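You operate a simulated robot arm through the tools that you are given. There is no shell and no other tool. Be economical: measure what you need, move in short steps, check, and stop when the job is done.

Carry out the task below with a simulated robot arm. There is one attempt and no reset: what you move stays moved.

Task
Take the table weight that says "200 g" from the lower shelf of the tray dispenser and put it on the yellow mark under the spout. Take the walnut from the top of the narrow bench and put it on the yellow job card there. Open the lower bench drawer, fetch the hazels label roll from the middle shelf of the steel cart and set it inside, then shut the drawer. Put the red hold sign from the top shelf of the steel cart on top of the small layer pad. Stack the nut sign labelled "walnuts" from the top of the bucket bench on top of the nut sign marked "pecan". Take the weigh bucket marked "72" from the top of the bucket bench and put it on the lower shelf of the bucket bench. Put two of the grey tokens from the top of the tray bench on the middle shelf of the steel cart. Switch the feed shaker switch on. Turn the high knob to 205 g. Put the grey pot on the top of the low grey cabinet away on the shelf under the high hopper. Shut the bag cupboard door. Pull the shaker drawer open. Do these in any order. Set down upright: table weight, red hold sign, weigh bucket, grey token, grey pot.
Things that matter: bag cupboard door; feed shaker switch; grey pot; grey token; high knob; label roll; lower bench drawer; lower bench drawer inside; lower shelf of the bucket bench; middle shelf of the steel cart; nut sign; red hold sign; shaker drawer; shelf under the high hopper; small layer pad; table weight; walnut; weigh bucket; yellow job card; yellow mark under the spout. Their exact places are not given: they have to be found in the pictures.

It is judged by the outcome, as a careful person would: the job done as asked, and still so three seconds after it is handed in. It fails if anything else is knocked over, pushed out of place, dropped, spilled or broken.

Robot
A 7-joint arm with a fingered hand on a trunk, on a base that drives. Base frame: it is fixed to the floor where the robot stands at the start and does not move with it; the origin is under the middle of the robot, x ahead of it, y to its left, z up. Lengths are in mm, angles in degrees, forces in N, time in s.
With the tool pointing down near the work surface it reaches from about 180 to 640 mm from the robot's upright axis, wherever it stands. Its first joint turns from -115.0 to 115.0 degrees. Places, roughly: bag cupboard door [4300, 100, 300]; feed shaker switch [2400, 700, 1100]; grey pot (7x8x9 cm) [2800, -7200, 900]; grey token [-1750, 2000, 1000]; high knob [1100, -6700, 900]; label roll [-2000, -500, 500]; lower bench drawer [-1800, -3300, 600]; lower bench drawer inside [-1900, -3300, 500]; lower shelf of the bucket bench [-1700, 1200, 300]; middle shelf of the steel cart [-1800, -700, 600]; nut sign [-1750, 1000, 1000]; red hold sign [-1750, -750, 1000]; shaker drawer [-1600, -4700, 900]; shelf under the high hopper [2600, 200, 600]; small layer pad [-1500, -500, 1000]; table weight [500, 250, 500]; walnut (4x3x3 cm) [1200, -6600, 800]; weigh bucket [-1500, 1000, 1000]; yellow job card [1250, -6500, 750]; yellow mark under the spout (32x20 cm) [2640, 180, 620]. Payload 3.1 kg.
Tool frame: the origin (TCP) lies between the finger pads and is the grasp point; the fingertips stand 22 mm ahead of it; z points along the fingers, y is the line along which they close. The gripper opens to 112 mm. The gripper's body begins 60 mm behind the TCP. The gripper is a hand of 3 fingers: y runs from the thumb to the fingers, the wrist lies at [0, 0, -218] in the tool frame.
Orientation is that of the tool frame in the base frame, as a unit quaternion [w, x, y, z]. With the fingers straight down and closing along the base's y, the tool's x points along the base's -x, its y along +y and its z along -z.

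Tools
- The arm moves only by the tool move_arm. Its argument "motion" is a list that holds one entry, the list of rows, each a list of 6 numbers: the turn, a rotation vector about the base's x, y, z in rad, then the shift along the base's x, y, z in m. In form: [[[rx, ry, rz, dx, dy, dz], ...]]. A call has 1 to 8 rows; each row is the pose to reach, as a shift and turn from the pose commanded when the call began. Each row takes 0.2 s and may step no farther than 50 mm and 8.6 degrees from the row before; otherwise, the whole call is refused. Where a pose cannot be reached the arm comes as near as it can. A force on the tool above 40 N (or 10 N above the force at the start of the call, whichever is more), or a blocked arm, ends the call early, and 0.2 s more pass. In this call time passes only in rows, and 0.2 s behind the last. It gives the time, the measured TCP pose, the force on the tool (base axes), the opening and the grip force at its end, in the units of the frame above (readings bear some noise), with the torque about the TCP (base axes, N m) and any sound that the robot's microphone picked up, and new pictures: "show" is both (left out), scene, wrist or none.
- Cameras (640 x 400 px; columns grow to the right, rows downward): "scene" is now at [18.2, 147.7, 1263.7]; the picture's right is [-0.07, -1.00, 0.00], its down [-0.77, 0.06, -0.63] and it looks along [0.63, -0.05, -0.77] (base axes); focal length 282 px, centre (320, 200). "wrist" rides on the gripper at [66, 3, -80] in the tool frame; the picture's right is [-0.05, 1.00, 0.00], its down [-0.77, -0.04, -0.64] and it looks along [-0.64, -0.03, 0.77] (tool axes); focal length 275 px, centre (320, 200).
- lift_body(by): slides the trunk up (or, below 0, down) by that many mm; the arm and the scene camera ride with it, the base frame stays. It gives what a move gives, with no picture.
- drive_base(legs): drives the robot by 1 to 6 legs, each [ahead, left, turn to the left] in mm, mm and degrees, along the robot's own axes; the way and the turn of a leg run together, so that a leg with both is an arc; at most 1500 mm and 180 degrees a leg. The arm and the cameras ride along, it lands a little off, and it stops where it bumps. It gives what a move gives, and a new picture of the scene camera.
- finger_targets(finger1, finger2, thumb_bend): sets how far each is bent, from 0 (flat) to 1 (curled in); at 0.3 the hand is open as for a grip, at 0.7 the pads meet at the TCP. One left out holds its place. A second passes; each finger stops where it meets its share of the squeeze, and holds until it gets a number again. It is the only way to open and close the hand. It gives what a move gives, with no picture; readings hold the bend of each and the force on the fingers (four entries, about 0 where the hand has none), thumb and palm.
- turn_head(pan, tilt): turns the head with the scene camera to pan (to the left, within 155 degrees either way) and tilt (down, from -29 to 69), counted from straight ahead of the robot. It gives what a move gives, and a new picture of the scene camera.
- probe_pixels(camera, pixels): for up to 12 pixels [column, row] of the newest picture of that camera ("zoom" is the newest enlarged one), the place [x, y, z] in the base frame of the surface seen there, good to about 3 mm. No time passes.
- close_up(camera, box): a new picture of the part [left, top, right, bottom] of that camera's present view, enlarged. No time passes.
- job_done(): hands the job in; it is judged then, once.

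Keep the steps short. Do not move on a guess: measure, check each grasp and each placing, and mend mistakes. In all there are 378 turns and 360 pictures (those below and enlarged ones count). Leave the gripper open and the arm clear of the work at the hand-in unless told otherwise, and finish with a single line.

The tools are called after "Call:" by a JSON object that holds its "fn" and its "kwargs". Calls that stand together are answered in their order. move_arm: Moves the arm, as the interface text tells. Its arguments: {"type":"object","properties":{"motion":{"type":"array","items":{"type":"array","items":{"type":"array","items":{"type":"number"}}}},"show":{"type":"string","enum":["both","scene","wrist","none"]}},"required":["motion"]} The other tools are called the same way: lift_body (by) slides the trunk up or down; finger_targets (finger1, finger2, thumb_bend) moves the fingers one by one; drive_base (legs) drives the base; turn_head (pan, tilt) turns the head that bears the scene camera; probe_pixels (camera, pixels) gives the place of the surface under pixels of a picture; close_up (camera, box) takes an enlarged picture of a part of a camera's view; job_done () hands the job in.

At the start:

```text
time: 0.0
tool_pos: [288.5, 44.7, 863.1]
orientation: [0.0, 0.0, 1.0, 0.0]
wrist_force: [0.0, -0.3, 0.0]
wrist_torque: [-0.03, 0.03, 0.01]
finger_gap: 111.7
finger_force: 0.0
shape: jaw
bend: [0.3, 0.3, 0.3]
finger forces: [0.0, 0.0, 0.0, 0.0, 0.0, 0.0]
trunk travel left (down, up): [-400.0, 590.0]
robot x, y, heading: [-0.4, 0.3, -0.1]
head pan, tilt: [-4.1, 50.6]
```

scene: 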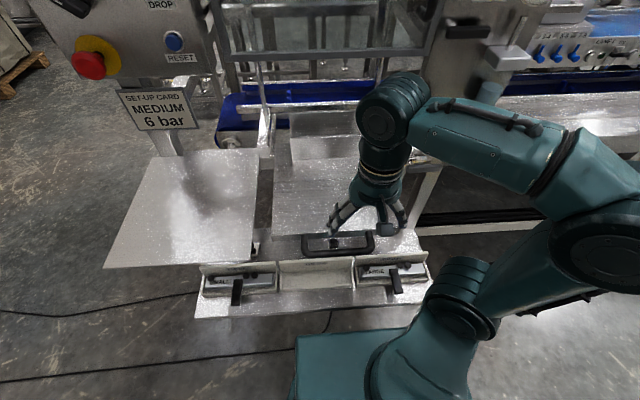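
wrist: 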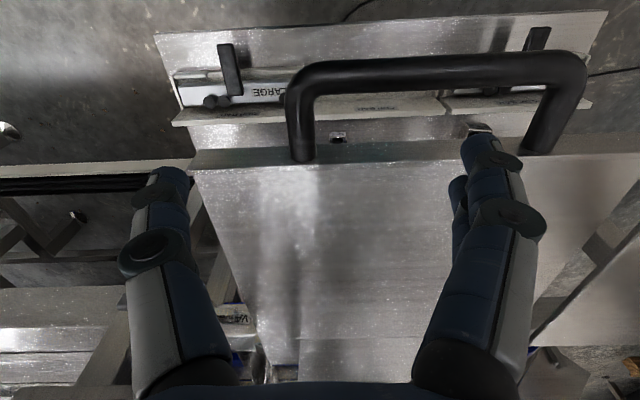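

I'll start by looking around to find things near the start.

Call:
{"fn": "turn_head", "kwargs": {"pan": 30, "tilt": 45}}

Call:
{"fn": "close_up", "kwargs": {"camera": "scene", "box": [160, 100, 480, 300]}}

Call:
{"fn": "turn_head", "kwargs": {"pan": 0, "tilt": 10}}

```text
time: 1.0
tool_pos: [288.9, 45.7, 864.7]
orientation: [0.001, 0.0, 1.0, 0.0]
wrist_force: [0.0, 0.5, 0.6]
wrist_torque: [-0.02, 0.03, -0.03]
finger_gap: 111.8
finger_force: 0.0
shape: jaw
bend: [0.3, 0.3, 0.3]
finger forces: [0.0, 0.0, 0.0, 0.0, 0.0, 0.0]
trunk travel left (down, up): [-400.0, 590.0]
robot x, y, heading: [-0.0, -1.5, -0.1]
head pan, tilt: [30.0, 45.0]
```

scene: 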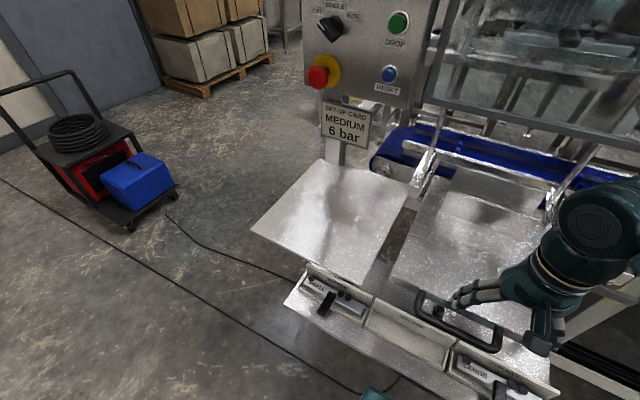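

```text
2.00 times, centred on (320, 200) of scene
```

zoom: 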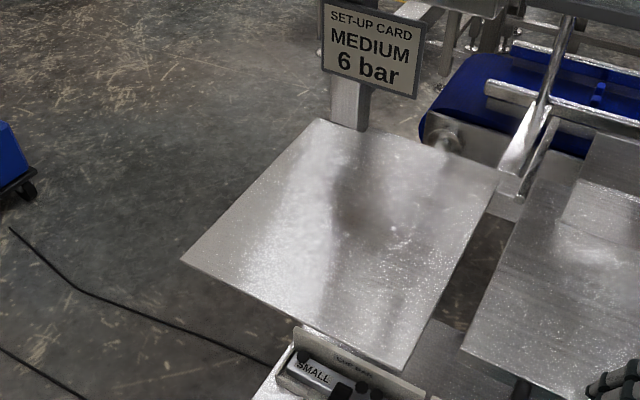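

```text
time: 2.0
tool_pos: [287.8, 46.0, 864.3]
orientation: [0.0, 0.0, 1.0, 0.001]
wrist_force: [0.3, -0.5, -0.2]
wrist_torque: [0.05, 0.0, -0.01]
finger_gap: 111.7
finger_force: 0.1
shape: jaw
bend: [0.3, 0.3, 0.3]
finger forces: [0.0, 0.1, 0.1, 0.0, 0.1, 0.0]
trunk travel left (down, up): [-400.0, 590.0]
robot x, y, heading: [-0.6, 1.3, -0.2]
head pan, tilt: [0.0, 10.0]
```

scene: 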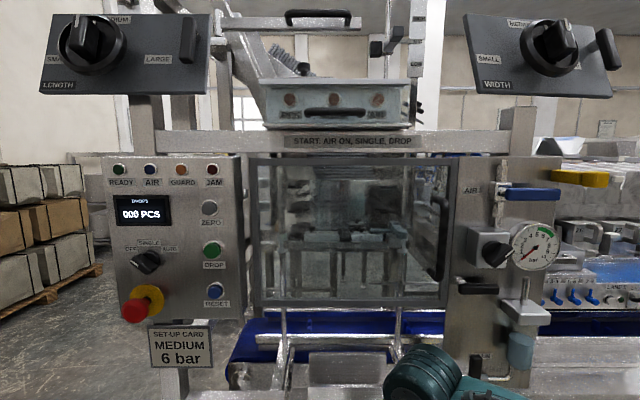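

Now a survey around: right, left and behind.

Call:
{"fn": "turn_head", "kwargs": {"pan": -60, "tilt": 15}}

Call:
{"fn": "turn_head", "kwargs": {"pan": -130, "tilt": 15}}

Call:
{"fn": "turn_head", "kwargs": {"pan": 150, "tilt": 15}}

Call:
{"fn": "turn_head", "kwargs": {"pan": 70, "tilt": 15}}

```text
time: 3.3
tool_pos: [287.7, 44.6, 864.0]
orientation: [0.0, 0.0, 1.0, 0.0]
wrist_force: [0.0, 0.0, -0.5]
wrist_torque: [-0.01, 0.01, 0.04]
finger_gap: 112.0
finger_force: 0.0
shape: jaw
bend: [0.3, 0.3, 0.3]
finger forces: [0.1, 0.0, 0.0, 0.1, 0.0, 0.0]
trunk travel left (down, up): [-400.0, 590.0]
robot x, y, heading: [-2.1, -1.8, 0.1]
head pan, tilt: [-60.0, 15.0]
```

scene: 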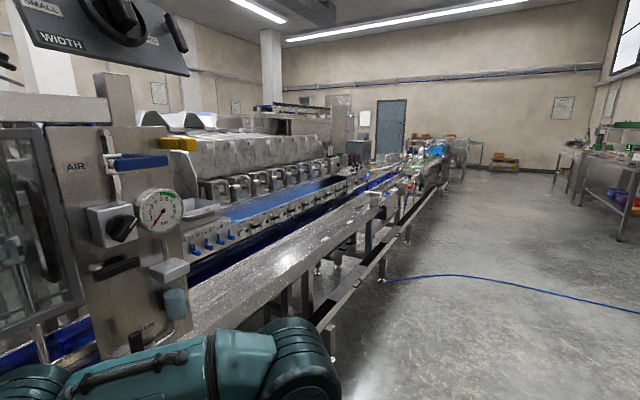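

```text
time: 4.7
tool_pos: [287.5, 45.8, 863.7]
orientation: [0.001, 0.0, 1.0, 0.0]
wrist_force: [-0.3, -0.6, -0.2]
wrist_torque: [0.0, 0.01, 0.0]
finger_gap: 112.0
finger_force: 0.0
shape: jaw
bend: [0.3, 0.3, 0.3]
finger forces: [0.1, 0.0, 0.0, 0.1, 0.0, 0.0]
trunk travel left (down, up): [-400.0, 590.0]
robot x, y, heading: [2.0, -0.9, 0.2]
head pan, tilt: [-130.0, 15.0]
```

scene: 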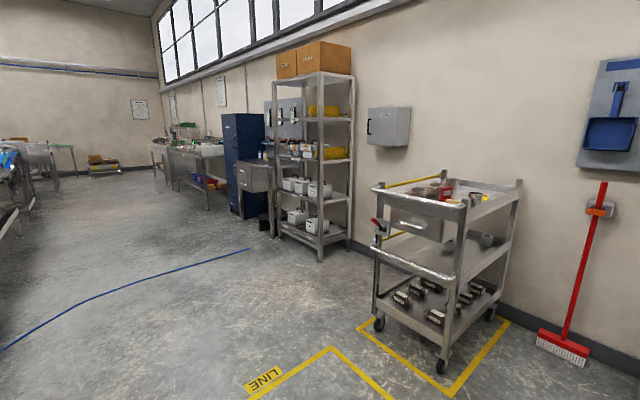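

```text
time: 8.6
tool_pos: [288.7, 44.1, 863.8]
orientation: [-0.001, 0.0, 1.0, 0.0]
wrist_force: [-0.8, 0.0, 0.1]
wrist_torque: [-0.01, 0.01, 0.01]
finger_gap: 111.7
finger_force: 0.0
shape: jaw
bend: [0.3, 0.3, 0.3]
finger forces: [0.0, 0.0, 0.0, 0.0, 0.0, 0.1]
trunk travel left (down, up): [-400.0, 590.0]
robot x, y, heading: [1.1, 2.3, 0.0]
head pan, tilt: [150.0, 15.0]
```

scene: 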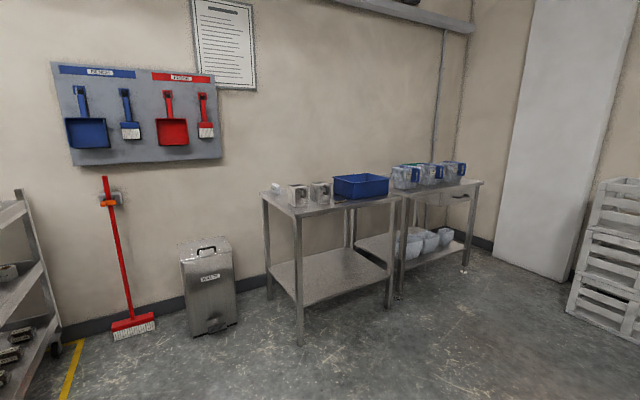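

```text
time: 10.1
tool_pos: [287.3, 43.9, 864.3]
orientation: [0.0, 0.0, 1.0, 0.0]
wrist_force: [-0.1, 0.0, 0.0]
wrist_torque: [0.02, -0.06, 0.06]
finger_gap: 112.1
finger_force: 0.0
shape: jaw
bend: [0.3, 0.3, 0.3]
finger forces: [0.0, 0.0, 0.1, 0.1, 0.0, 0.0]
trunk travel left (down, up): [-400.0, 590.0]
robot x, y, heading: [-1.3, -2.7, -0.1]
head pan, tilt: [70.0, 15.0]
```

scene: 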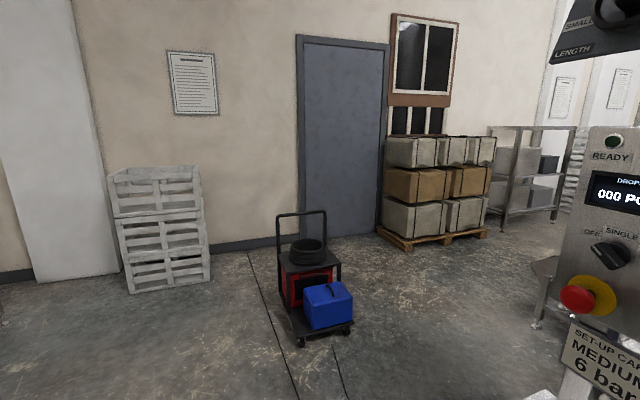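

Look down-ahead again to locate the lower shelf of the dispenser.

Call:
{"fn": "turn_head", "kwargs": {"pan": 25, "tilt": 62}}

Call:
{"fn": "probe_pixels", "kwargs": {"camera": "scene", "pixels": [[320, 200], [380, 100], [450, 150], [480, 230], [420, 320], [380, 250], [300, 260]]}}

```text
time: 11.3
tool_pos: [288.4, 44.8, 864.1]
orientation: [0.0, 0.0, 1.0, 0.0]
wrist_force: [0.2, 0.0, 0.2]
wrist_torque: [0.01, -0.02, 0.01]
finger_gap: 111.9
finger_force: 0.0
shape: jaw
bend: [0.3, 0.3, 0.3]
finger forces: [0.0, 0.0, 0.1, 0.0, 0.1, 0.1]
trunk travel left (down, up): [-400.0, 590.0]
robot x, y, heading: [-4.8, -1.4, -0.1]
head pan, tilt: [25.0, 62.0]
```

scene: 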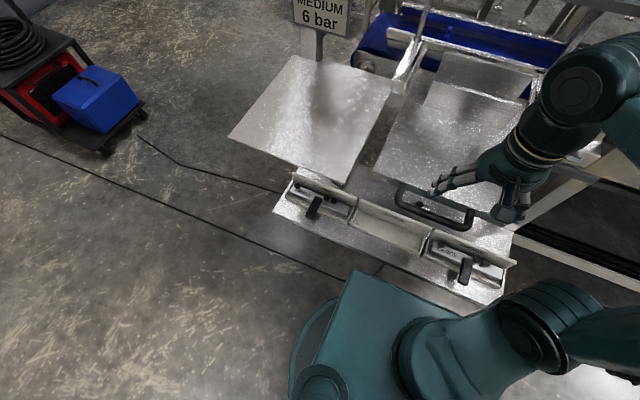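

```text
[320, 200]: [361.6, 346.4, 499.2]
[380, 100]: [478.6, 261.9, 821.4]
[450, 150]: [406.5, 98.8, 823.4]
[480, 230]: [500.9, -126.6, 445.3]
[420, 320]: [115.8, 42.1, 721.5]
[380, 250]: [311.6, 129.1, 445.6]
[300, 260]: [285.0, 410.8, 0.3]
```

The weight must be under the plate (z 821), on the shelf at z 445. I back off to look under.

Call:
{"fn": "drive_base", "kwargs": {"legs": [[-450, 0, 0]]}}

Call:
{"fn": "lift_body", "kwargs": {"by": -400}}

Call:
{"fn": "turn_head", "kwargs": {"pan": 5, "tilt": 25}}

```text
time: 14.0
tool_pos: [-161.4, 47.0, 863.3]
orientation: [0.0, -0.003, 1.0, 0.0]
wrist_force: [0.2, 0.0, -0.1]
wrist_torque: [-0.03, -0.03, 0.03]
finger_gap: 112.0
finger_force: 0.1
shape: jaw
bend: [0.3, 0.3, 0.3]
finger forces: [0.0, 0.0, 0.0, 0.0, 0.0, 0.0]
trunk travel left (down, up): [-400.0, 590.0]
robot x, y, heading: [-451.6, -4.5, 0.2]
head pan, tilt: [25.0, 62.0]
```

scene: 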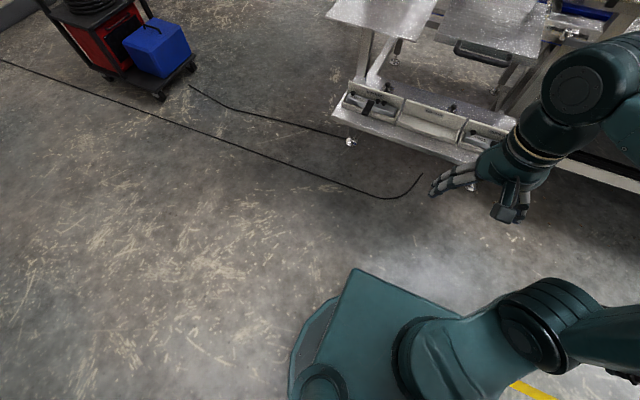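

```text
time: 17.8
tool_pos: [-162.7, 46.0, 464.6]
orientation: [0.0, -0.003, 1.0, 0.0]
wrist_force: [0.1, 0.4, -0.7]
wrist_torque: [0.0, 0.04, -0.02]
finger_gap: 112.1
finger_force: 0.1
shape: jaw
bend: [0.3, 0.3, 0.3]
finger forces: [0.1, 0.0, 0.0, 0.0, 0.1, 0.0]
trunk travel left (down, up): [0.0, 990.0]
robot x, y, heading: [-449.6, 0.9, 0.3]
head pan, tilt: [25.0, 62.0]
```

```text
time: 18.8
tool_pos: [-161.9, 46.3, 465.0]
orientation: [0.001, -0.004, 1.0, -0.001]
wrist_force: [-0.3, 0.8, -0.9]
wrist_torque: [-0.03, 0.01, 0.0]
finger_gap: 111.8
finger_force: 0.0
shape: jaw
bend: [0.3, 0.3, 0.3]
finger forces: [0.0, 0.0, 0.1, 0.1, 0.1, 0.0]
trunk travel left (down, up): [0.0, 990.0]
robot x, y, heading: [-448.6, -3.8, 0.3]
head pan, tilt: [5.0, 25.0]
```

scene: 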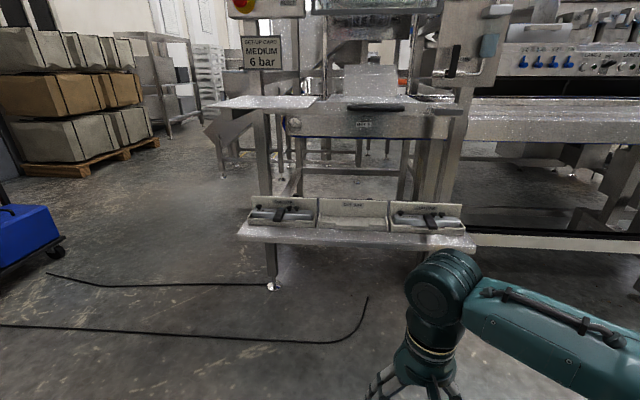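

Call:
{"fn": "close_up", "kwargs": {"camera": "scene", "box": [220, 170, 500, 300]}}

Call:
{"fn": "probe_pixels", "kwargs": {"camera": "scene", "pixels": [[280, 217], [352, 215], [430, 220], [430, 240], [250, 238], [290, 212]]}}

```text
2.29 times, centred on (360, 235) of scene
```

zoom: 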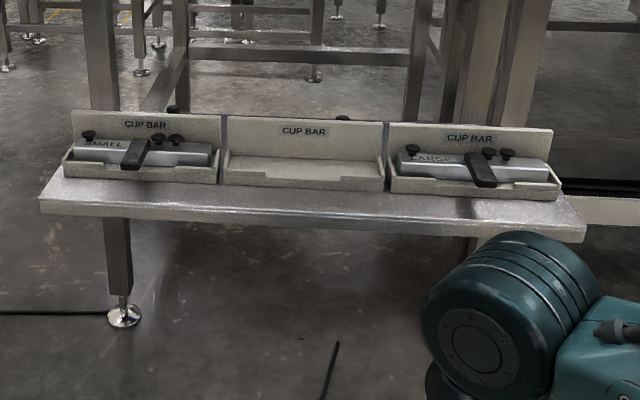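

```text
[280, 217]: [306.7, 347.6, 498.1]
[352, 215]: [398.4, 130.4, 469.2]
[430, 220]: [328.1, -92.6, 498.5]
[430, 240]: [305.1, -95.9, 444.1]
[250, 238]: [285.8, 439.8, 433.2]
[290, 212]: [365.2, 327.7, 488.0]
```

The weight hides behind the cup-bar racks. I drive to the left side of the dispenser and look in from there.

Call:
{"fn": "drive_base", "kwargs": {"legs": [[0, 900, 0], [500, 0, 0]]}}

Call:
{"fn": "turn_head", "kwargs": {"pan": -60, "tilt": 25}}

Call:
{"fn": "close_up", "kwargs": {"camera": "scene", "box": [180, 100, 500, 300]}}

```text
time: 26.1
tool_pos: [324.9, 949.6, 463.8]
orientation: [0.0, -0.007, 1.0, -0.001]
wrist_force: [-0.4, 0.2, 0.3]
wrist_torque: [-0.02, 0.02, 0.02]
finger_gap: 112.0
finger_force: 0.0
shape: jaw
bend: [0.3, 0.3, 0.3]
finger forces: [0.0, 0.0, 0.0, 0.0, 0.0, 0.0]
trunk travel left (down, up): [0.0, 990.0]
robot x, y, heading: [34.8, 901.0, 0.9]
head pan, tilt: [5.0, 25.0]
```

scene: 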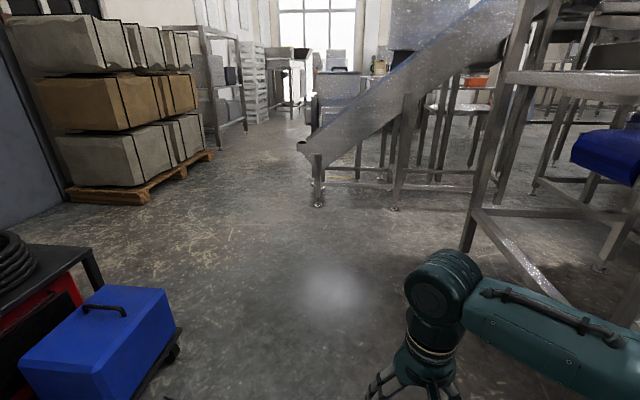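

```text
time: 27.5
tool_pos: [324.8, 950.4, 464.3]
orientation: [-0.001, -0.007, 1.0, 0.0]
wrist_force: [-0.7, 0.0, -0.6]
wrist_torque: [0.0, 0.0, 0.02]
finger_gap: 112.1
finger_force: 0.1
shape: jaw
bend: [0.3, 0.3, 0.3]
finger forces: [0.0, 0.1, 0.1, 0.0, 0.0, 0.1]
trunk travel left (down, up): [0.0, 990.0]
robot x, y, heading: [38.7, 900.2, 0.8]
head pan, tilt: [-60.0, 25.0]
```

scene: 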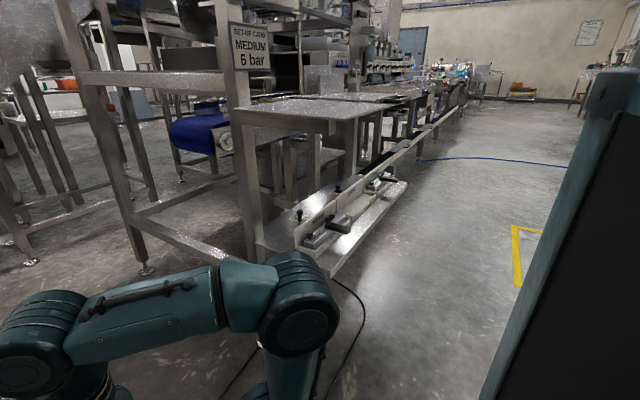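

```text
2.00 times, centred on (340, 200) of scene
```

zoom: 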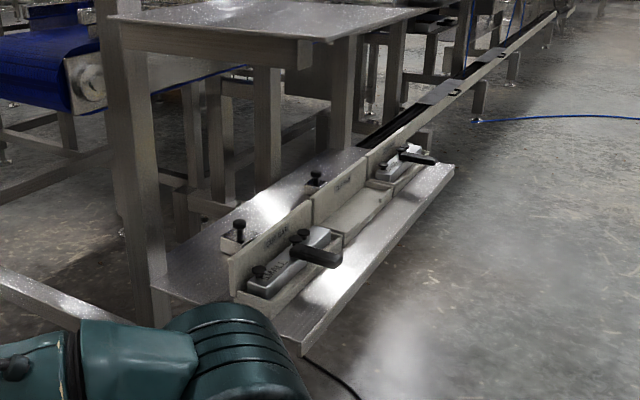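

Call:
{"fn": "close_up", "kwargs": {"camera": "scene", "box": [270, 165, 370, 240]}}

Call:
{"fn": "probe_pixels", "kwargs": {"camera": "scene", "pixels": [[297, 218], [300, 210], [336, 193], [338, 187], [285, 235], [270, 245], [330, 205], [303, 245], [360, 160]]}}

```text
5.33 times, centred on (320, 202) of scene
```

zoom: 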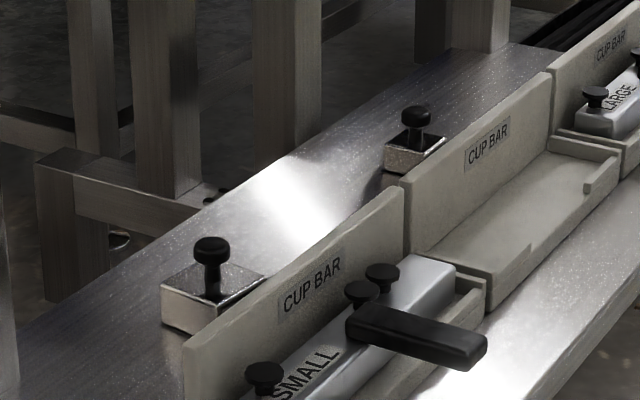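

```text
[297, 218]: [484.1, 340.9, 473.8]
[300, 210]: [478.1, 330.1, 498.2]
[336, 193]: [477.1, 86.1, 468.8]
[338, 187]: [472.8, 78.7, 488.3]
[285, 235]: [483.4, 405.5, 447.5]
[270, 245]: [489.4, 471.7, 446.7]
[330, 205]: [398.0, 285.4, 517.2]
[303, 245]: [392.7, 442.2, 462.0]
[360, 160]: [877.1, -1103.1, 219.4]
```

Call:
{"fn": "close_up", "kwargs": {"camera": "scene", "box": [290, 203, 322, 223]}}

Call:
{"fn": "close_up", "kwargs": {"camera": "scene", "box": [322, 180, 354, 200]}}

```text
16.00 times, centred on (306, 213) of scene
```

zoom: 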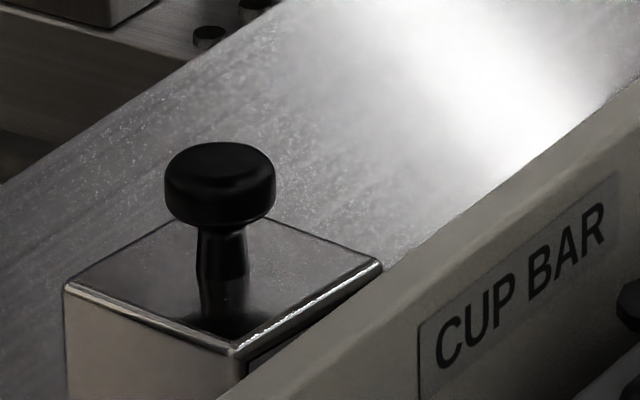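

```text
16.00 times, centred on (338, 190) of scene
```

zoom: 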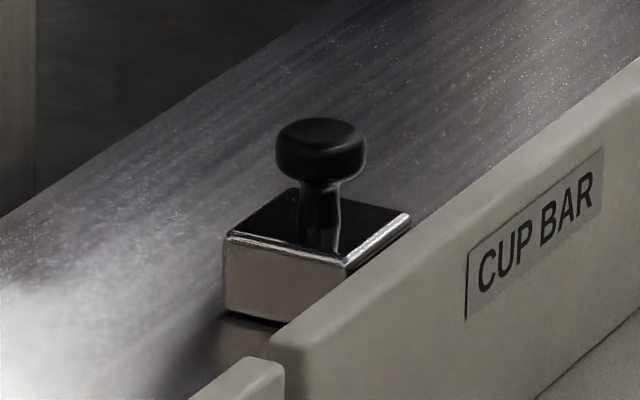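

Labels face the front, hidden by the racks. I go to the front again, raised, to see over the racks.

Call:
{"fn": "drive_base", "kwargs": {"legs": [[-480, 0, 0], [0, -650, 0]]}}

Call:
{"fn": "lift_body", "kwargs": {"by": 400}}

Call:
{"fn": "turn_head", "kwargs": {"pan": 0, "tilt": 45}}

```text
time: 33.6
tool_pos: [-146.0, 272.8, 463.3]
orientation: [-0.001, -0.005, 1.0, -0.001]
wrist_force: [0.0, 0.3, -0.1]
wrist_torque: [0.0, 0.0, -0.02]
finger_gap: 111.9
finger_force: 0.1
shape: jaw
bend: [0.3, 0.3, 0.3]
finger forces: [0.0, 0.0, 0.0, 0.1, 0.0, 0.0]
trunk travel left (down, up): [0.0, 990.0]
robot x, y, heading: [-433.9, 222.9, 0.8]
head pan, tilt: [-60.0, 25.0]
```

scene: 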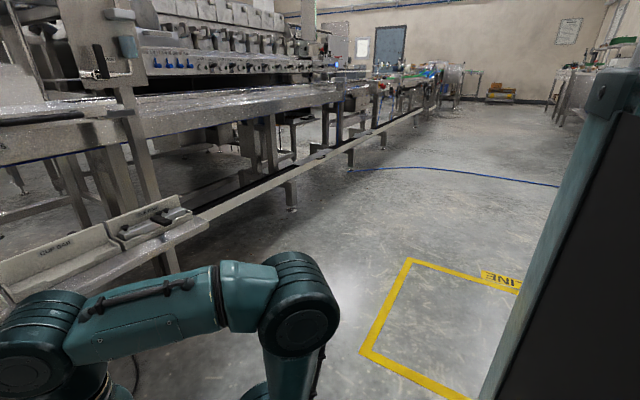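

```text
time: 37.5
tool_pos: [-146.1, 272.8, 864.4]
orientation: [0.0, -0.005, 1.0, -0.001]
wrist_force: [-0.2, 0.3, -0.9]
wrist_torque: [0.0, -0.01, -0.03]
finger_gap: 111.7
finger_force: 0.1
shape: jaw
bend: [0.3, 0.3, 0.3]
finger forces: [0.1, 0.1, 0.1, 0.1, 0.1, 0.1]
trunk travel left (down, up): [-400.0, 590.0]
robot x, y, heading: [-432.7, 225.1, 0.5]
head pan, tilt: [-60.0, 25.0]
```

```text
time: 38.8
tool_pos: [-144.3, 273.2, 864.3]
orientation: [0.0, -0.005, 1.0, 0.001]
wrist_force: [0.0, 0.5, -0.6]
wrist_torque: [0.01, 0.02, -0.01]
finger_gap: 112.0
finger_force: 0.1
shape: jaw
bend: [0.3, 0.3, 0.3]
finger forces: [0.0, 0.0, 0.0, 0.1, 0.0, 0.0]
trunk travel left (down, up): [-400.0, 590.0]
robot x, y, heading: [-434.9, 225.0, 0.6]
head pan, tilt: [0.0, 45.0]
```

scene: 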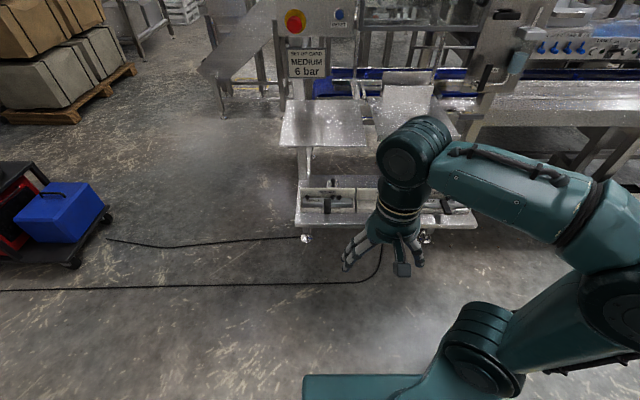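

Call:
{"fn": "drive_base", "kwargs": {"legs": [[300, 0, 0]]}}

Call:
{"fn": "close_up", "kwargs": {"camera": "scene", "box": [280, 140, 480, 265]}}

```text
time: 40.8
tool_pos: [144.4, 274.1, 864.8]
orientation: [0.0, -0.004, 1.0, -0.001]
wrist_force: [-0.1, -0.3, 0.1]
wrist_torque: [0.0, 0.02, 0.05]
finger_gap: 111.9
finger_force: 0.1
shape: jaw
bend: [0.3, 0.3, 0.3]
finger forces: [0.0, 0.0, 0.1, 0.0, 0.1, 0.1]
trunk travel left (down, up): [-400.0, 590.0]
robot x, y, heading: [-143.0, 226.5, 0.6]
head pan, tilt: [0.0, 45.0]
```

scene: 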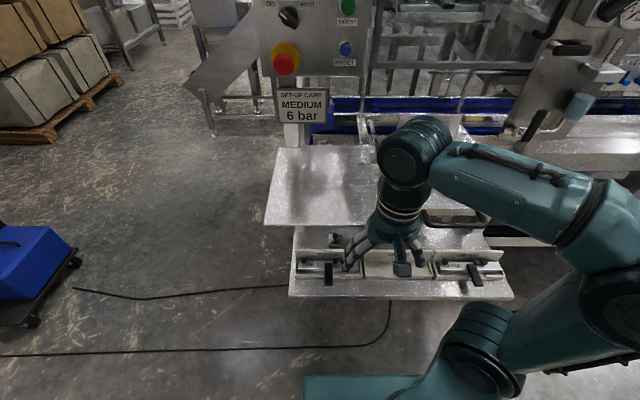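

```text
3.20 times, centred on (380, 202) of scene
```

zoom: 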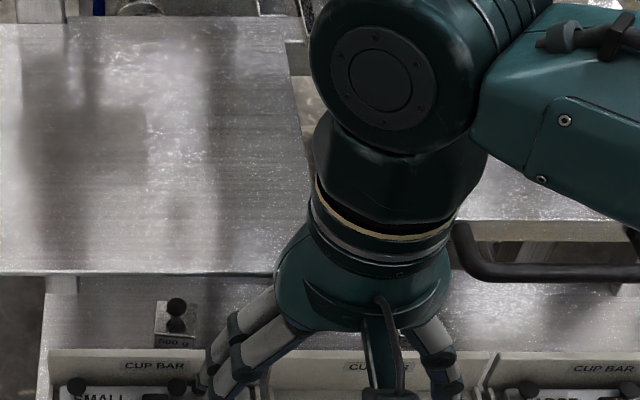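

The left one says "500 g". I shift right to read the other, hidden behind the hand.

Call:
{"fn": "drive_base", "kwargs": {"legs": [[0, -300, 0]]}}

Call:
{"fn": "close_up", "kwargs": {"camera": "scene", "box": [240, 200, 400, 300]}}

```text
time: 42.8
tool_pos: [145.9, -22.7, 864.2]
orientation: [0.001, -0.004, 1.0, 0.0]
wrist_force: [-0.1, 0.7, 0.2]
wrist_torque: [-0.03, 0.01, -0.03]
finger_gap: 111.9
finger_force: 0.0
shape: jaw
bend: [0.3, 0.3, 0.3]
finger forces: [0.2, 0.0, 0.0, 0.0, 0.1, 0.0]
trunk travel left (down, up): [-400.0, 590.0]
robot x, y, heading: [-140.0, -67.2, 0.8]
head pan, tilt: [0.0, 45.0]
```

scene: 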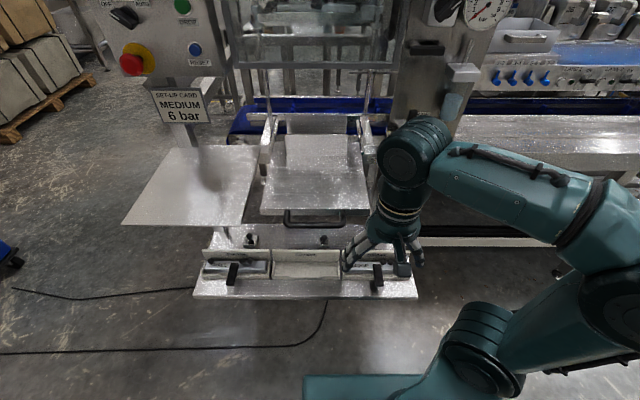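

```text
4.00 times, centred on (320, 250) of scene
```

zoom: 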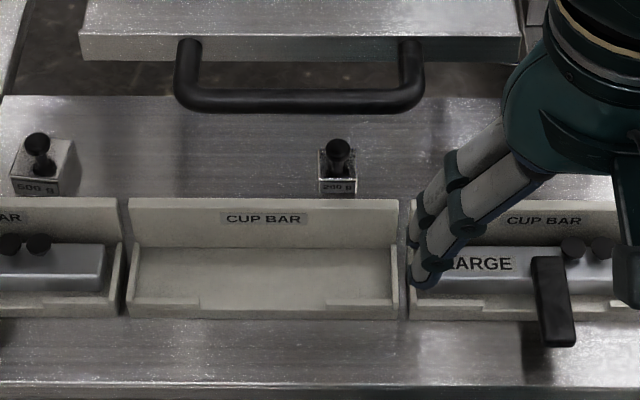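

The right one reads "200 g". Measure it, the rack top and the handle above.

Call:
{"fn": "probe_pixels", "kwargs": {"camera": "zoom", "pixels": [[338, 143], [338, 160], [330, 182], [350, 182], [338, 190], [260, 202], [340, 204], [300, 97], [300, 108], [300, 30], [300, 58], [265, 220]]}}

Call:
{"fn": "close_up", "kwargs": {"camera": "scene", "box": [308, 230, 340, 250]}}

```text
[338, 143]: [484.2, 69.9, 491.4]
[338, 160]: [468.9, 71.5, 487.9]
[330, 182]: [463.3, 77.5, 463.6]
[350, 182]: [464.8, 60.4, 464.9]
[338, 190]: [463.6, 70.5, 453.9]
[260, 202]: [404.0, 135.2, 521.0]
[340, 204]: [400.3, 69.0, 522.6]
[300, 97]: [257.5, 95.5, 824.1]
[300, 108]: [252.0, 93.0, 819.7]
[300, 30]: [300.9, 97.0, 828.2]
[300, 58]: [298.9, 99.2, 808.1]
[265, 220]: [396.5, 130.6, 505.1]
```

```text
16.00 times, centred on (324, 240) of scene
```

zoom: 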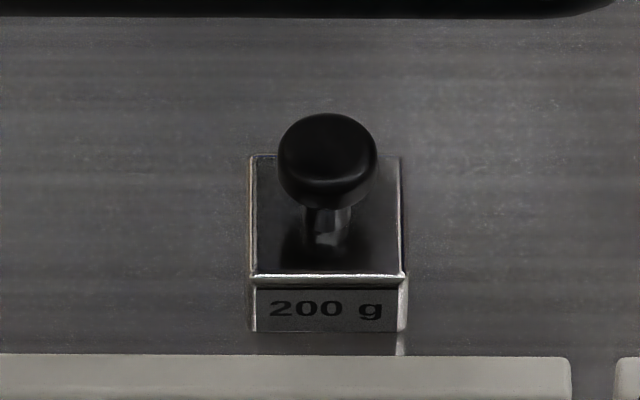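

Call:
{"fn": "probe_pixels", "kwargs": {"camera": "scene", "pixels": [[410, 125], [390, 160], [400, 200], [480, 165], [540, 195], [600, 180], [402, 235], [405, 262], [470, 320], [560, 270]]}}

Call:
{"fn": "close_up", "kwargs": {"camera": "scene", "box": [320, 100, 640, 300]}}

```text
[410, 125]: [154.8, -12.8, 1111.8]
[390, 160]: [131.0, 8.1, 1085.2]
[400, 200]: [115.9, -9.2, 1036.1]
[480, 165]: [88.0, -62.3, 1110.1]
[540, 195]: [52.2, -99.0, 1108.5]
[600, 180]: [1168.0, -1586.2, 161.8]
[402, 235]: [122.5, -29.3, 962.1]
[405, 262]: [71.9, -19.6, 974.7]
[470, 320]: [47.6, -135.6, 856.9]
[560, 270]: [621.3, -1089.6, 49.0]
```

```text
2.00 times, centred on (480, 200) of scene
```

zoom: 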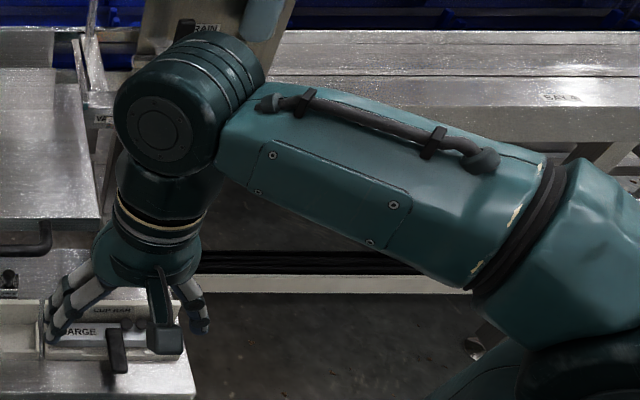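

Wrist ball top sits 248 mm above the TCP; plate underside 808 limits height and the camera mount hangs on the near side. I roll the hand half a turn so the camera mount will be on top when pitched forward.

Call:
{"fn": "move_arm", "kwargs": {"motion": [[[0, 0, 0.131, 0, 0, 0], [0, 0, 0.262, 0, 0, 0], [0, 0, 0.393, 0, 0, 0], [0, 0, 0.524, 0, 0, 0], [0, 0, 0.655, 0, 0, 0], [0, 0, 0.786, 0, 0, 0], [0, 0, 0.917, 0, 0, 0], [0, 0, 1.048, 0, 0, 0]]], "show": "none"}}

Call:
{"fn": "move_arm", "kwargs": {"motion": [[[0, 0, 0.131, 0, 0, 0], [0, 0, 0.262, 0, 0, 0], [0, 0, 0.393, 0, 0, 0], [0, 0, 0.524, 0, 0, 0], [0, 0, 0.655, 0, 0, 0], [0, 0, 0.786, 0, 0, 0], [0, 0, 0.917, 0, 0, 0], [0, 0, 1.048, 0, 0, 0]]], "show": "none"}}

Call:
{"fn": "move_arm", "kwargs": {"motion": [[[0, 0, 0.131, 0, 0, 0], [0, 0, 0.262, 0, 0, 0], [0, 0, 0.393, 0, 0, 0], [0, 0, 0.524, 0, 0, 0], [0, 0, 0.655, 0, 0, 0], [0, 0, 0.786, 0, 0, 0], [0, 0, 0.917, 0, 0, 0], [0, 0, 1.048, 0, 0, 0]]], "show": "scene"}}

```text
time: 44.6
tool_pos: [146.2, -23.0, 864.2]
orientation: [0.0, -0.504, 0.864, 0.0]
wrist_force: [-1.0, -0.4, 0.6]
wrist_torque: [-0.02, -0.01, 0.0]
finger_gap: 112.1
finger_force: 0.0
shape: jaw
bend: [0.3, 0.3, 0.3]
finger forces: [0.0, 0.1, 0.0, 0.0, 0.1, 0.0]
trunk travel left (down, up): [-400.0, 590.0]
robot x, y, heading: [-141.5, -72.7, 0.6]
head pan, tilt: [0.0, 45.0]
```

```text
time: 46.4
tool_pos: [146.3, -22.7, 866.1]
orientation: [0.0, 0.869, -0.496, 0.0]
wrist_force: [-0.1, 0.1, -0.7]
wrist_torque: [-0.01, -0.01, 0.01]
finger_gap: 111.9
finger_force: 0.1
shape: jaw
bend: [0.3, 0.3, 0.3]
finger forces: [0.1, 0.0, 0.1, 0.0, 0.1, 0.1]
trunk travel left (down, up): [-400.0, 590.0]
robot x, y, heading: [-144.7, -71.7, 0.5]
head pan, tilt: [0.0, 45.0]
```

```text
time: 48.2
tool_pos: [20.0, 55.1, 855.2]
orientation: [0.003, 1.0, 0.002, 0.003]
wrist_force: [-0.1, -0.2, 0.4]
wrist_torque: [-0.02, -0.01, 0.02]
finger_gap: 111.9
finger_force: 0.1
shape: jaw
bend: [0.3, 0.3, 0.3]
finger forces: [0.0, 0.1, 0.1, 0.1, 0.1, 0.0]
out of reach, approached as far as the arm can: row 2, 3, 4, 5, 6, 7, 8
trunk travel left (down, up): [-400.0, 590.0]
robot x, y, heading: [-139.8, -68.3, 0.4]
head pan, tilt: [0.0, 45.0]
```

scene: 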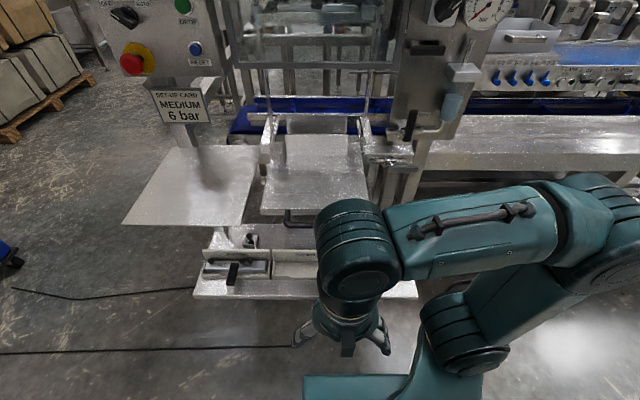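

The roll limit was hit. I roll back; analysis shows pitching 45° on entry and steeper at the grasp clears rack and plate with the normal roll.

Call:
{"fn": "move_arm", "kwargs": {"motion": [[[0, 0, -0.131, 0, 0, 0], [0, 0, -0.262, 0, 0, 0], [0, 0, -0.393, 0, 0, 0], [0, 0, -0.524, 0, 0, 0], [0, 0, -0.655, 0, 0, 0], [0, 0, -0.786, 0, 0, 0], [0, 0, -0.917, 0, 0, 0], [0, 0, -1.048, 0, 0, 0]]], "show": "none"}}

Call:
{"fn": "move_arm", "kwargs": {"motion": [[[0, 0, -0.131, 0, 0, 0], [0, 0, -0.262, 0, 0, 0], [0, 0, -0.393, 0, 0, 0], [0, 0, -0.524, 0, 0, 0], [0, 0, -0.655, 0, 0, 0], [0, 0, -0.786, 0, 0, 0], [0, 0, -0.917, 0, 0, 0], [0, 0, -1.048, 0, 0, 0]]], "show": "none"}}

Call:
{"fn": "move_arm", "kwargs": {"motion": [[[0, 0, -0.131, 0, 0, 0], [0, 0, -0.262, 0, 0, 0], [0, 0, -0.393, 0, 0, 0], [0, 0, -0.524, 0, 0, 0], [0, 0, -0.655, 0, 0, 0], [0, 0, -0.786, 0, 0, 0], [0, 0, -0.917, 0, 0, 0], [0, 0, -1.048, 0, 0, 0]]], "show": "none"}}

Call:
{"fn": "move_arm", "kwargs": {"motion": [[[0, -0.13, 0, 0, 0, 0], [0, -0.26, 0, 0, 0, 0], [0, -0.39, 0, 0, 0, 0], [0, -0.52, 0, 0, 0, 0], [0, -0.65, 0, 0, 0, 0], [0, -0.785, 0, 0, 0, 0]]], "show": "scene"}}

```text
time: 50.0
tool_pos: [17.3, 56.0, 854.3]
orientation: [-0.001, 0.867, -0.497, 0.0]
wrist_force: [0.2, -0.6, -0.3]
wrist_torque: [-0.03, -0.01, 0.01]
finger_gap: 111.7
finger_force: 0.0
shape: jaw
bend: [0.3, 0.3, 0.3]
finger forces: [0.1, 0.0, 0.0, 0.1, 0.1, 0.0]
trunk travel left (down, up): [-400.0, 590.0]
robot x, y, heading: [-141.8, -69.4, 0.4]
head pan, tilt: [0.0, 45.0]
```

```text
time: 51.8
tool_pos: [18.5, 54.0, 856.2]
orientation: [0.0, -0.502, 0.865, 0.0]
wrist_force: [-0.5, -1.0, 0.1]
wrist_torque: [-0.03, -0.01, 0.01]
finger_gap: 111.9
finger_force: 0.1
shape: jaw
bend: [0.3, 0.3, 0.3]
finger forces: [0.0, 0.0, 0.0, 0.0, 0.0, 0.1]
trunk travel left (down, up): [-400.0, 590.0]
robot x, y, heading: [-140.8, -70.6, 0.6]
head pan, tilt: [0.0, 45.0]
```

```text
time: 53.6
tool_pos: [19.2, 55.2, 855.3]
orientation: [0.0, -0.001, 1.0, 0.0]
wrist_force: [1.1, 0.1, 0.2]
wrist_torque: [0.0, -0.02, 0.0]
finger_gap: 111.9
finger_force: 0.0
shape: jaw
bend: [0.3, 0.3, 0.3]
finger forces: [0.1, 0.0, 0.0, 0.0, 0.0, 0.0]
trunk travel left (down, up): [-400.0, 590.0]
robot x, y, heading: [-141.5, -69.0, 0.5]
head pan, tilt: [0.0, 45.0]
```

```text
time: 54.7
tool_pos: [13.7, 64.3, 856.3]
orientation: [0.263, -0.002, 0.965, 0.005]
wrist_force: [-5.6, 3.2, 3.7]
wrist_torque: [-0.16, 0.06, -0.33]
finger_gap: 111.8
finger_force: 0.1
shape: jaw
bend: [0.3, 0.3, 0.31]
finger forces: [0.0, 0.0, 0.1, 0.1, 0.1, 0.1]
out of reach, approached as far as the arm can: row 3, 4
trunk travel left (down, up): [-400.0, 590.0]
robot x, y, heading: [-140.5, -71.1, -0.1]
head pan, tilt: [0.0, 45.0]
stopped in row 5: the force on the tool passed its limit at 90 N (the readings are from after the stop); the commanded pose is now the measured one
```

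scene: 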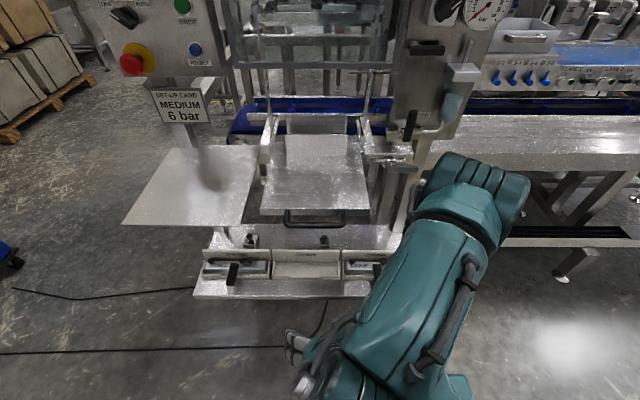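

The hand was too near the body and touched it. I move it forward and straighten.

Call:
{"fn": "move_arm", "kwargs": {"motion": [[[0, 0.1, 0, 0.02, 0, 0.01], [0, 0.2, 0, 0.06, -0.02, 0.01], [0, 0.3, 0, 0.1, -0.03, 0.01], [0, 0.4, 0, 0.14, -0.05, 0.01], [0, 0.53, 0, 0.18, -0.06, 0.01], [0, 0.53, 0, 0.22, -0.07, 0.01]]], "show": "scene"}}

```text
time: 56.1
tool_pos: [235.9, -4.2, 863.2]
orientation: [0.0, -0.001, 1.0, 0.005]
wrist_force: [-0.2, -0.2, 0.3]
wrist_torque: [-0.03, -0.01, -0.01]
finger_gap: 112.0
finger_force: 0.0
shape: jaw
bend: [0.3, 0.3, 0.3]
finger forces: [0.0, 0.1, 0.1, 0.0, 0.0, 0.0]
trunk travel left (down, up): [-400.0, 590.0]
robot x, y, heading: [-141.6, -69.7, 0.5]
head pan, tilt: [0.0, 45.0]
```

scene: 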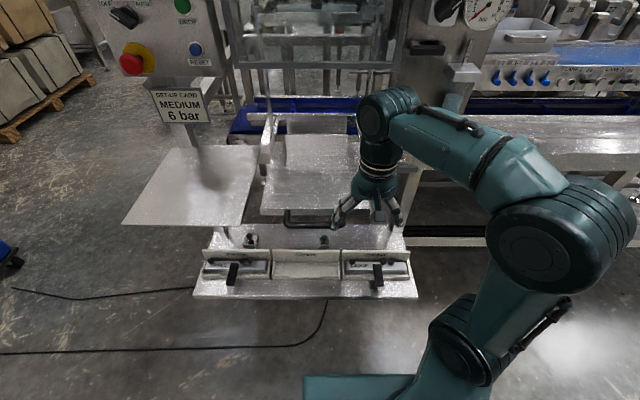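

Call:
{"fn": "drive_base", "kwargs": {"legs": [[-200, 0, 0]]}}

Call:
{"fn": "move_arm", "kwargs": {"motion": [[[0, -0.13, 0, 0.02, 0, 0], [0, -0.26, 0, 0.05, 0, 0], [0, -0.39, 0, 0.08, 0, 0], [0, -0.52, 0, 0.1, 0, 0], [0, -0.65, 0, 0.1, 0, 0], [0, -0.785, 0, 0.1, 0, 0]]], "show": "scene"}}

```text
time: 57.7
tool_pos: [35.7, -7.4, 862.7]
orientation: [0.002, -0.002, 1.0, 0.004]
wrist_force: [-0.6, 0.7, 0.5]
wrist_torque: [0.03, 0.02, -0.01]
finger_gap: 111.9
finger_force: 0.1
shape: jaw
bend: [0.3, 0.3, 0.3]
finger forces: [0.0, 0.1, 0.0, 0.0, 0.0, 0.0]
trunk travel left (down, up): [-400.0, 590.0]
robot x, y, heading: [-341.7, -68.7, 0.3]
head pan, tilt: [0.0, 45.0]
```

scene: 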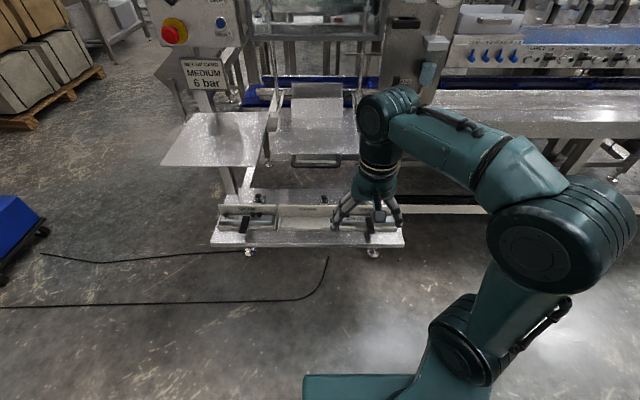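

```text
time: 59.1
tool_pos: [136.0, -5.1, 865.2]
orientation: [0.385, -0.003, 0.923, 0.005]
wrist_force: [0.4, -0.4, -0.1]
wrist_torque: [-0.01, -0.01, -0.01]
finger_gap: 111.9
finger_force: 0.0
shape: jaw
bend: [0.3, 0.3, 0.3]
finger forces: [0.0, 0.1, 0.0, 0.0, 0.0, 0.0]
trunk travel left (down, up): [-400.0, 590.0]
robot x, y, heading: [-343.1, -71.0, 0.5]
head pan, tilt: [0.0, 45.0]
```

scene: 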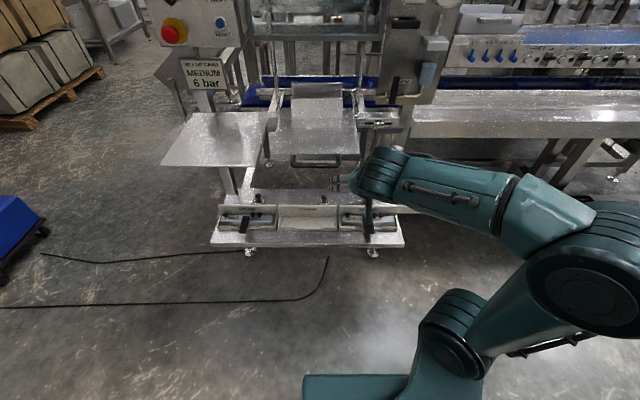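

Call:
{"fn": "probe_pixels", "kwargs": {"camera": "scene", "pixels": [[385, 152], [440, 165], [510, 185], [560, 205], [620, 210], [600, 240], [460, 320]]}}

```text
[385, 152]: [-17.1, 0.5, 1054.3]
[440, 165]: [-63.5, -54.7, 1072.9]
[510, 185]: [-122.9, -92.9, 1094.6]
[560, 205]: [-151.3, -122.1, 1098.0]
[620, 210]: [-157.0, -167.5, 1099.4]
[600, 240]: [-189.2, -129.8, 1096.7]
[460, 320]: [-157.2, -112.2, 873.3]
```

Now lower to TCP z≈555, line up on y=71, and drive in.

Call:
{"fn": "lift_body", "kwargs": {"by": -308}}

Call:
{"fn": "drive_base", "kwargs": {"legs": [[0, 76, 0], [130, 0, 0]]}}

Call:
{"fn": "turn_head", "kwargs": {"pan": 0, "tilt": 25}}

```text
time: 62.1
tool_pos: [136.3, -6.4, 556.6]
orientation: [0.384, -0.001, 0.923, 0.003]
wrist_force: [0.3, -0.2, -0.6]
wrist_torque: [0.01, 0.03, 0.02]
finger_gap: 112.1
finger_force: 0.1
shape: jaw
bend: [0.3, 0.3, 0.3]
finger forces: [0.0, 0.0, 0.0, 0.0, 0.0, 0.0]
trunk travel left (down, up): [-92.0, 898.0]
robot x, y, heading: [-342.6, -72.4, 0.2]
head pan, tilt: [0.0, 45.0]
```

```text
time: 64.1
tool_pos: [267.1, 70.4, 556.3]
orientation: [0.385, -0.003, 0.923, 0.004]
wrist_force: [0.6, -0.1, 0.2]
wrist_torque: [0.01, 0.01, 0.0]
finger_gap: 112.1
finger_force: 0.1
shape: jaw
bend: [0.3, 0.3, 0.3]
finger forces: [0.0, 0.1, 0.1, 0.1, 0.1, 0.1]
trunk travel left (down, up): [-92.0, 898.0]
robot x, y, heading: [-211.7, 4.2, 0.1]
head pan, tilt: [0.0, 45.0]
```

scene: 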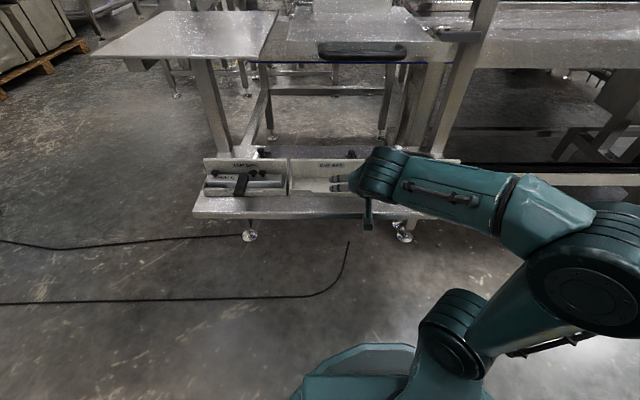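

```text
time: 64.9
tool_pos: [266.9, 69.4, 555.7]
orientation: [0.385, -0.002, 0.923, 0.004]
wrist_force: [-0.5, -0.1, 0.7]
wrist_torque: [0.02, 0.0, 0.03]
finger_gap: 111.9
finger_force: 0.1
shape: jaw
bend: [0.3, 0.3, 0.3]
finger forces: [0.0, 0.0, 0.0, 0.0, 0.1, 0.1]
trunk travel left (down, up): [-92.0, 898.0]
robot x, y, heading: [-210.1, 5.6, 0.5]
head pan, tilt: [0.0, 25.0]
```

scene: 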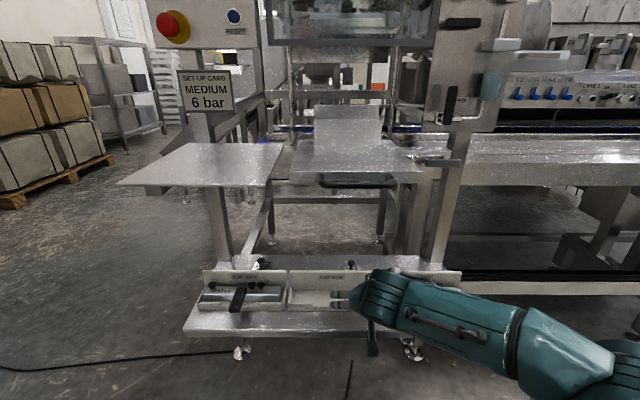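

Call:
{"fn": "probe_pixels", "kwargs": {"camera": "scene", "pixels": [[372, 350], [372, 335], [345, 300], [330, 283], [352, 265]]}}

Call:
{"fn": "close_up", "kwargs": {"camera": "scene", "box": [300, 240, 460, 360]}}

```text
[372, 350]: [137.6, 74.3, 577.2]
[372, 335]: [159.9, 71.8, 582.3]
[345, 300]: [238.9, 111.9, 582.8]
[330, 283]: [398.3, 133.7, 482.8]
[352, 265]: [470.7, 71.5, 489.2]
```

```text
3.33 times, centred on (380, 300) of scene
```

zoom: 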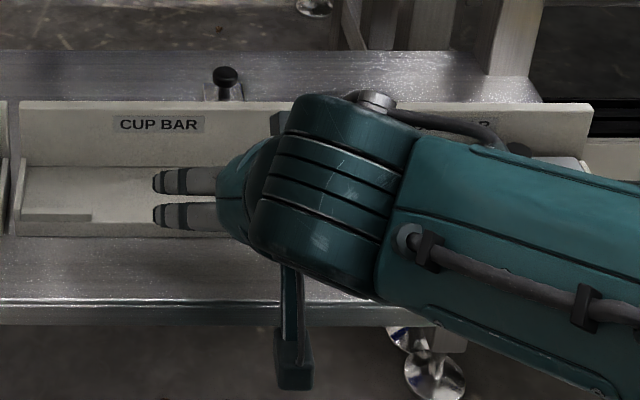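

Camera mount is at z≈570 and fingers clear. I raise 12 mm and drive in 205 mm in two legs.

Call:
{"fn": "lift_body", "kwargs": {"by": 12}}

Call:
{"fn": "drive_base", "kwargs": {"legs": [[200, 0, 0]]}}

Call:
{"fn": "close_up", "kwargs": {"camera": "wrist", "box": [0, 0, 640, 400]}}

```text
time: 65.5
tool_pos: [267.8, 70.8, 567.7]
orientation: [0.384, -0.002, 0.923, 0.004]
wrist_force: [0.9, 1.0, -0.2]
wrist_torque: [0.04, 0.02, -0.02]
finger_gap: 112.2
finger_force: 0.1
shape: jaw
bend: [0.3, 0.3, 0.3]
finger forces: [0.0, 0.0, 0.0, 0.0, 0.0, 0.1]
trunk travel left (down, up): [-104.0, 886.0]
robot x, y, heading: [-211.1, 4.0, 0.3]
head pan, tilt: [0.0, 25.0]
```

```text
time: 67.1
tool_pos: [464.8, 71.0, 568.0]
orientation: [0.385, -0.003, 0.923, 0.004]
wrist_force: [-0.6, 0.1, -0.5]
wrist_torque: [-0.04, 0.02, -0.01]
finger_gap: 112.0
finger_force: 0.0
shape: jaw
bend: [0.3, 0.3, 0.3]
finger forces: [0.0, 0.1, 0.0, 0.0, 0.0, 0.0]
trunk travel left (down, up): [-104.0, 886.0]
robot x, y, heading: [-11.9, 7.4, 0.5]
head pan, tilt: [0.0, 25.0]
```

scene: 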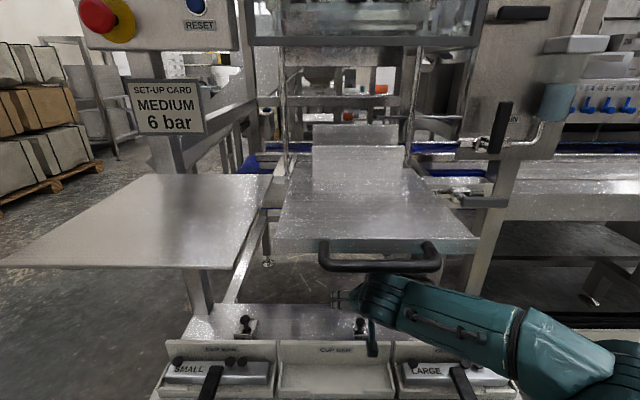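

```text
1.00 times, centred on (320, 200) of wrist (not enlarged: the box is as wide or as high as the picture)
```

zoom: 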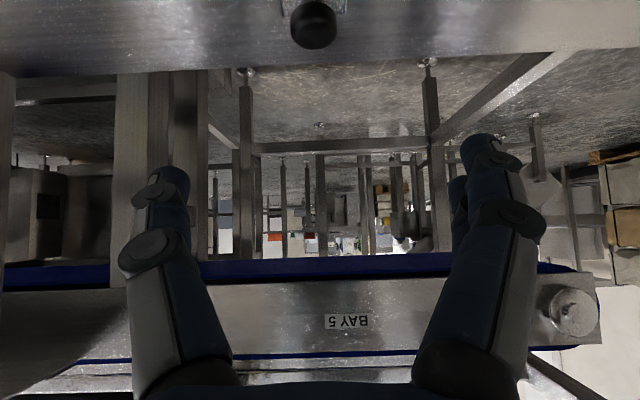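

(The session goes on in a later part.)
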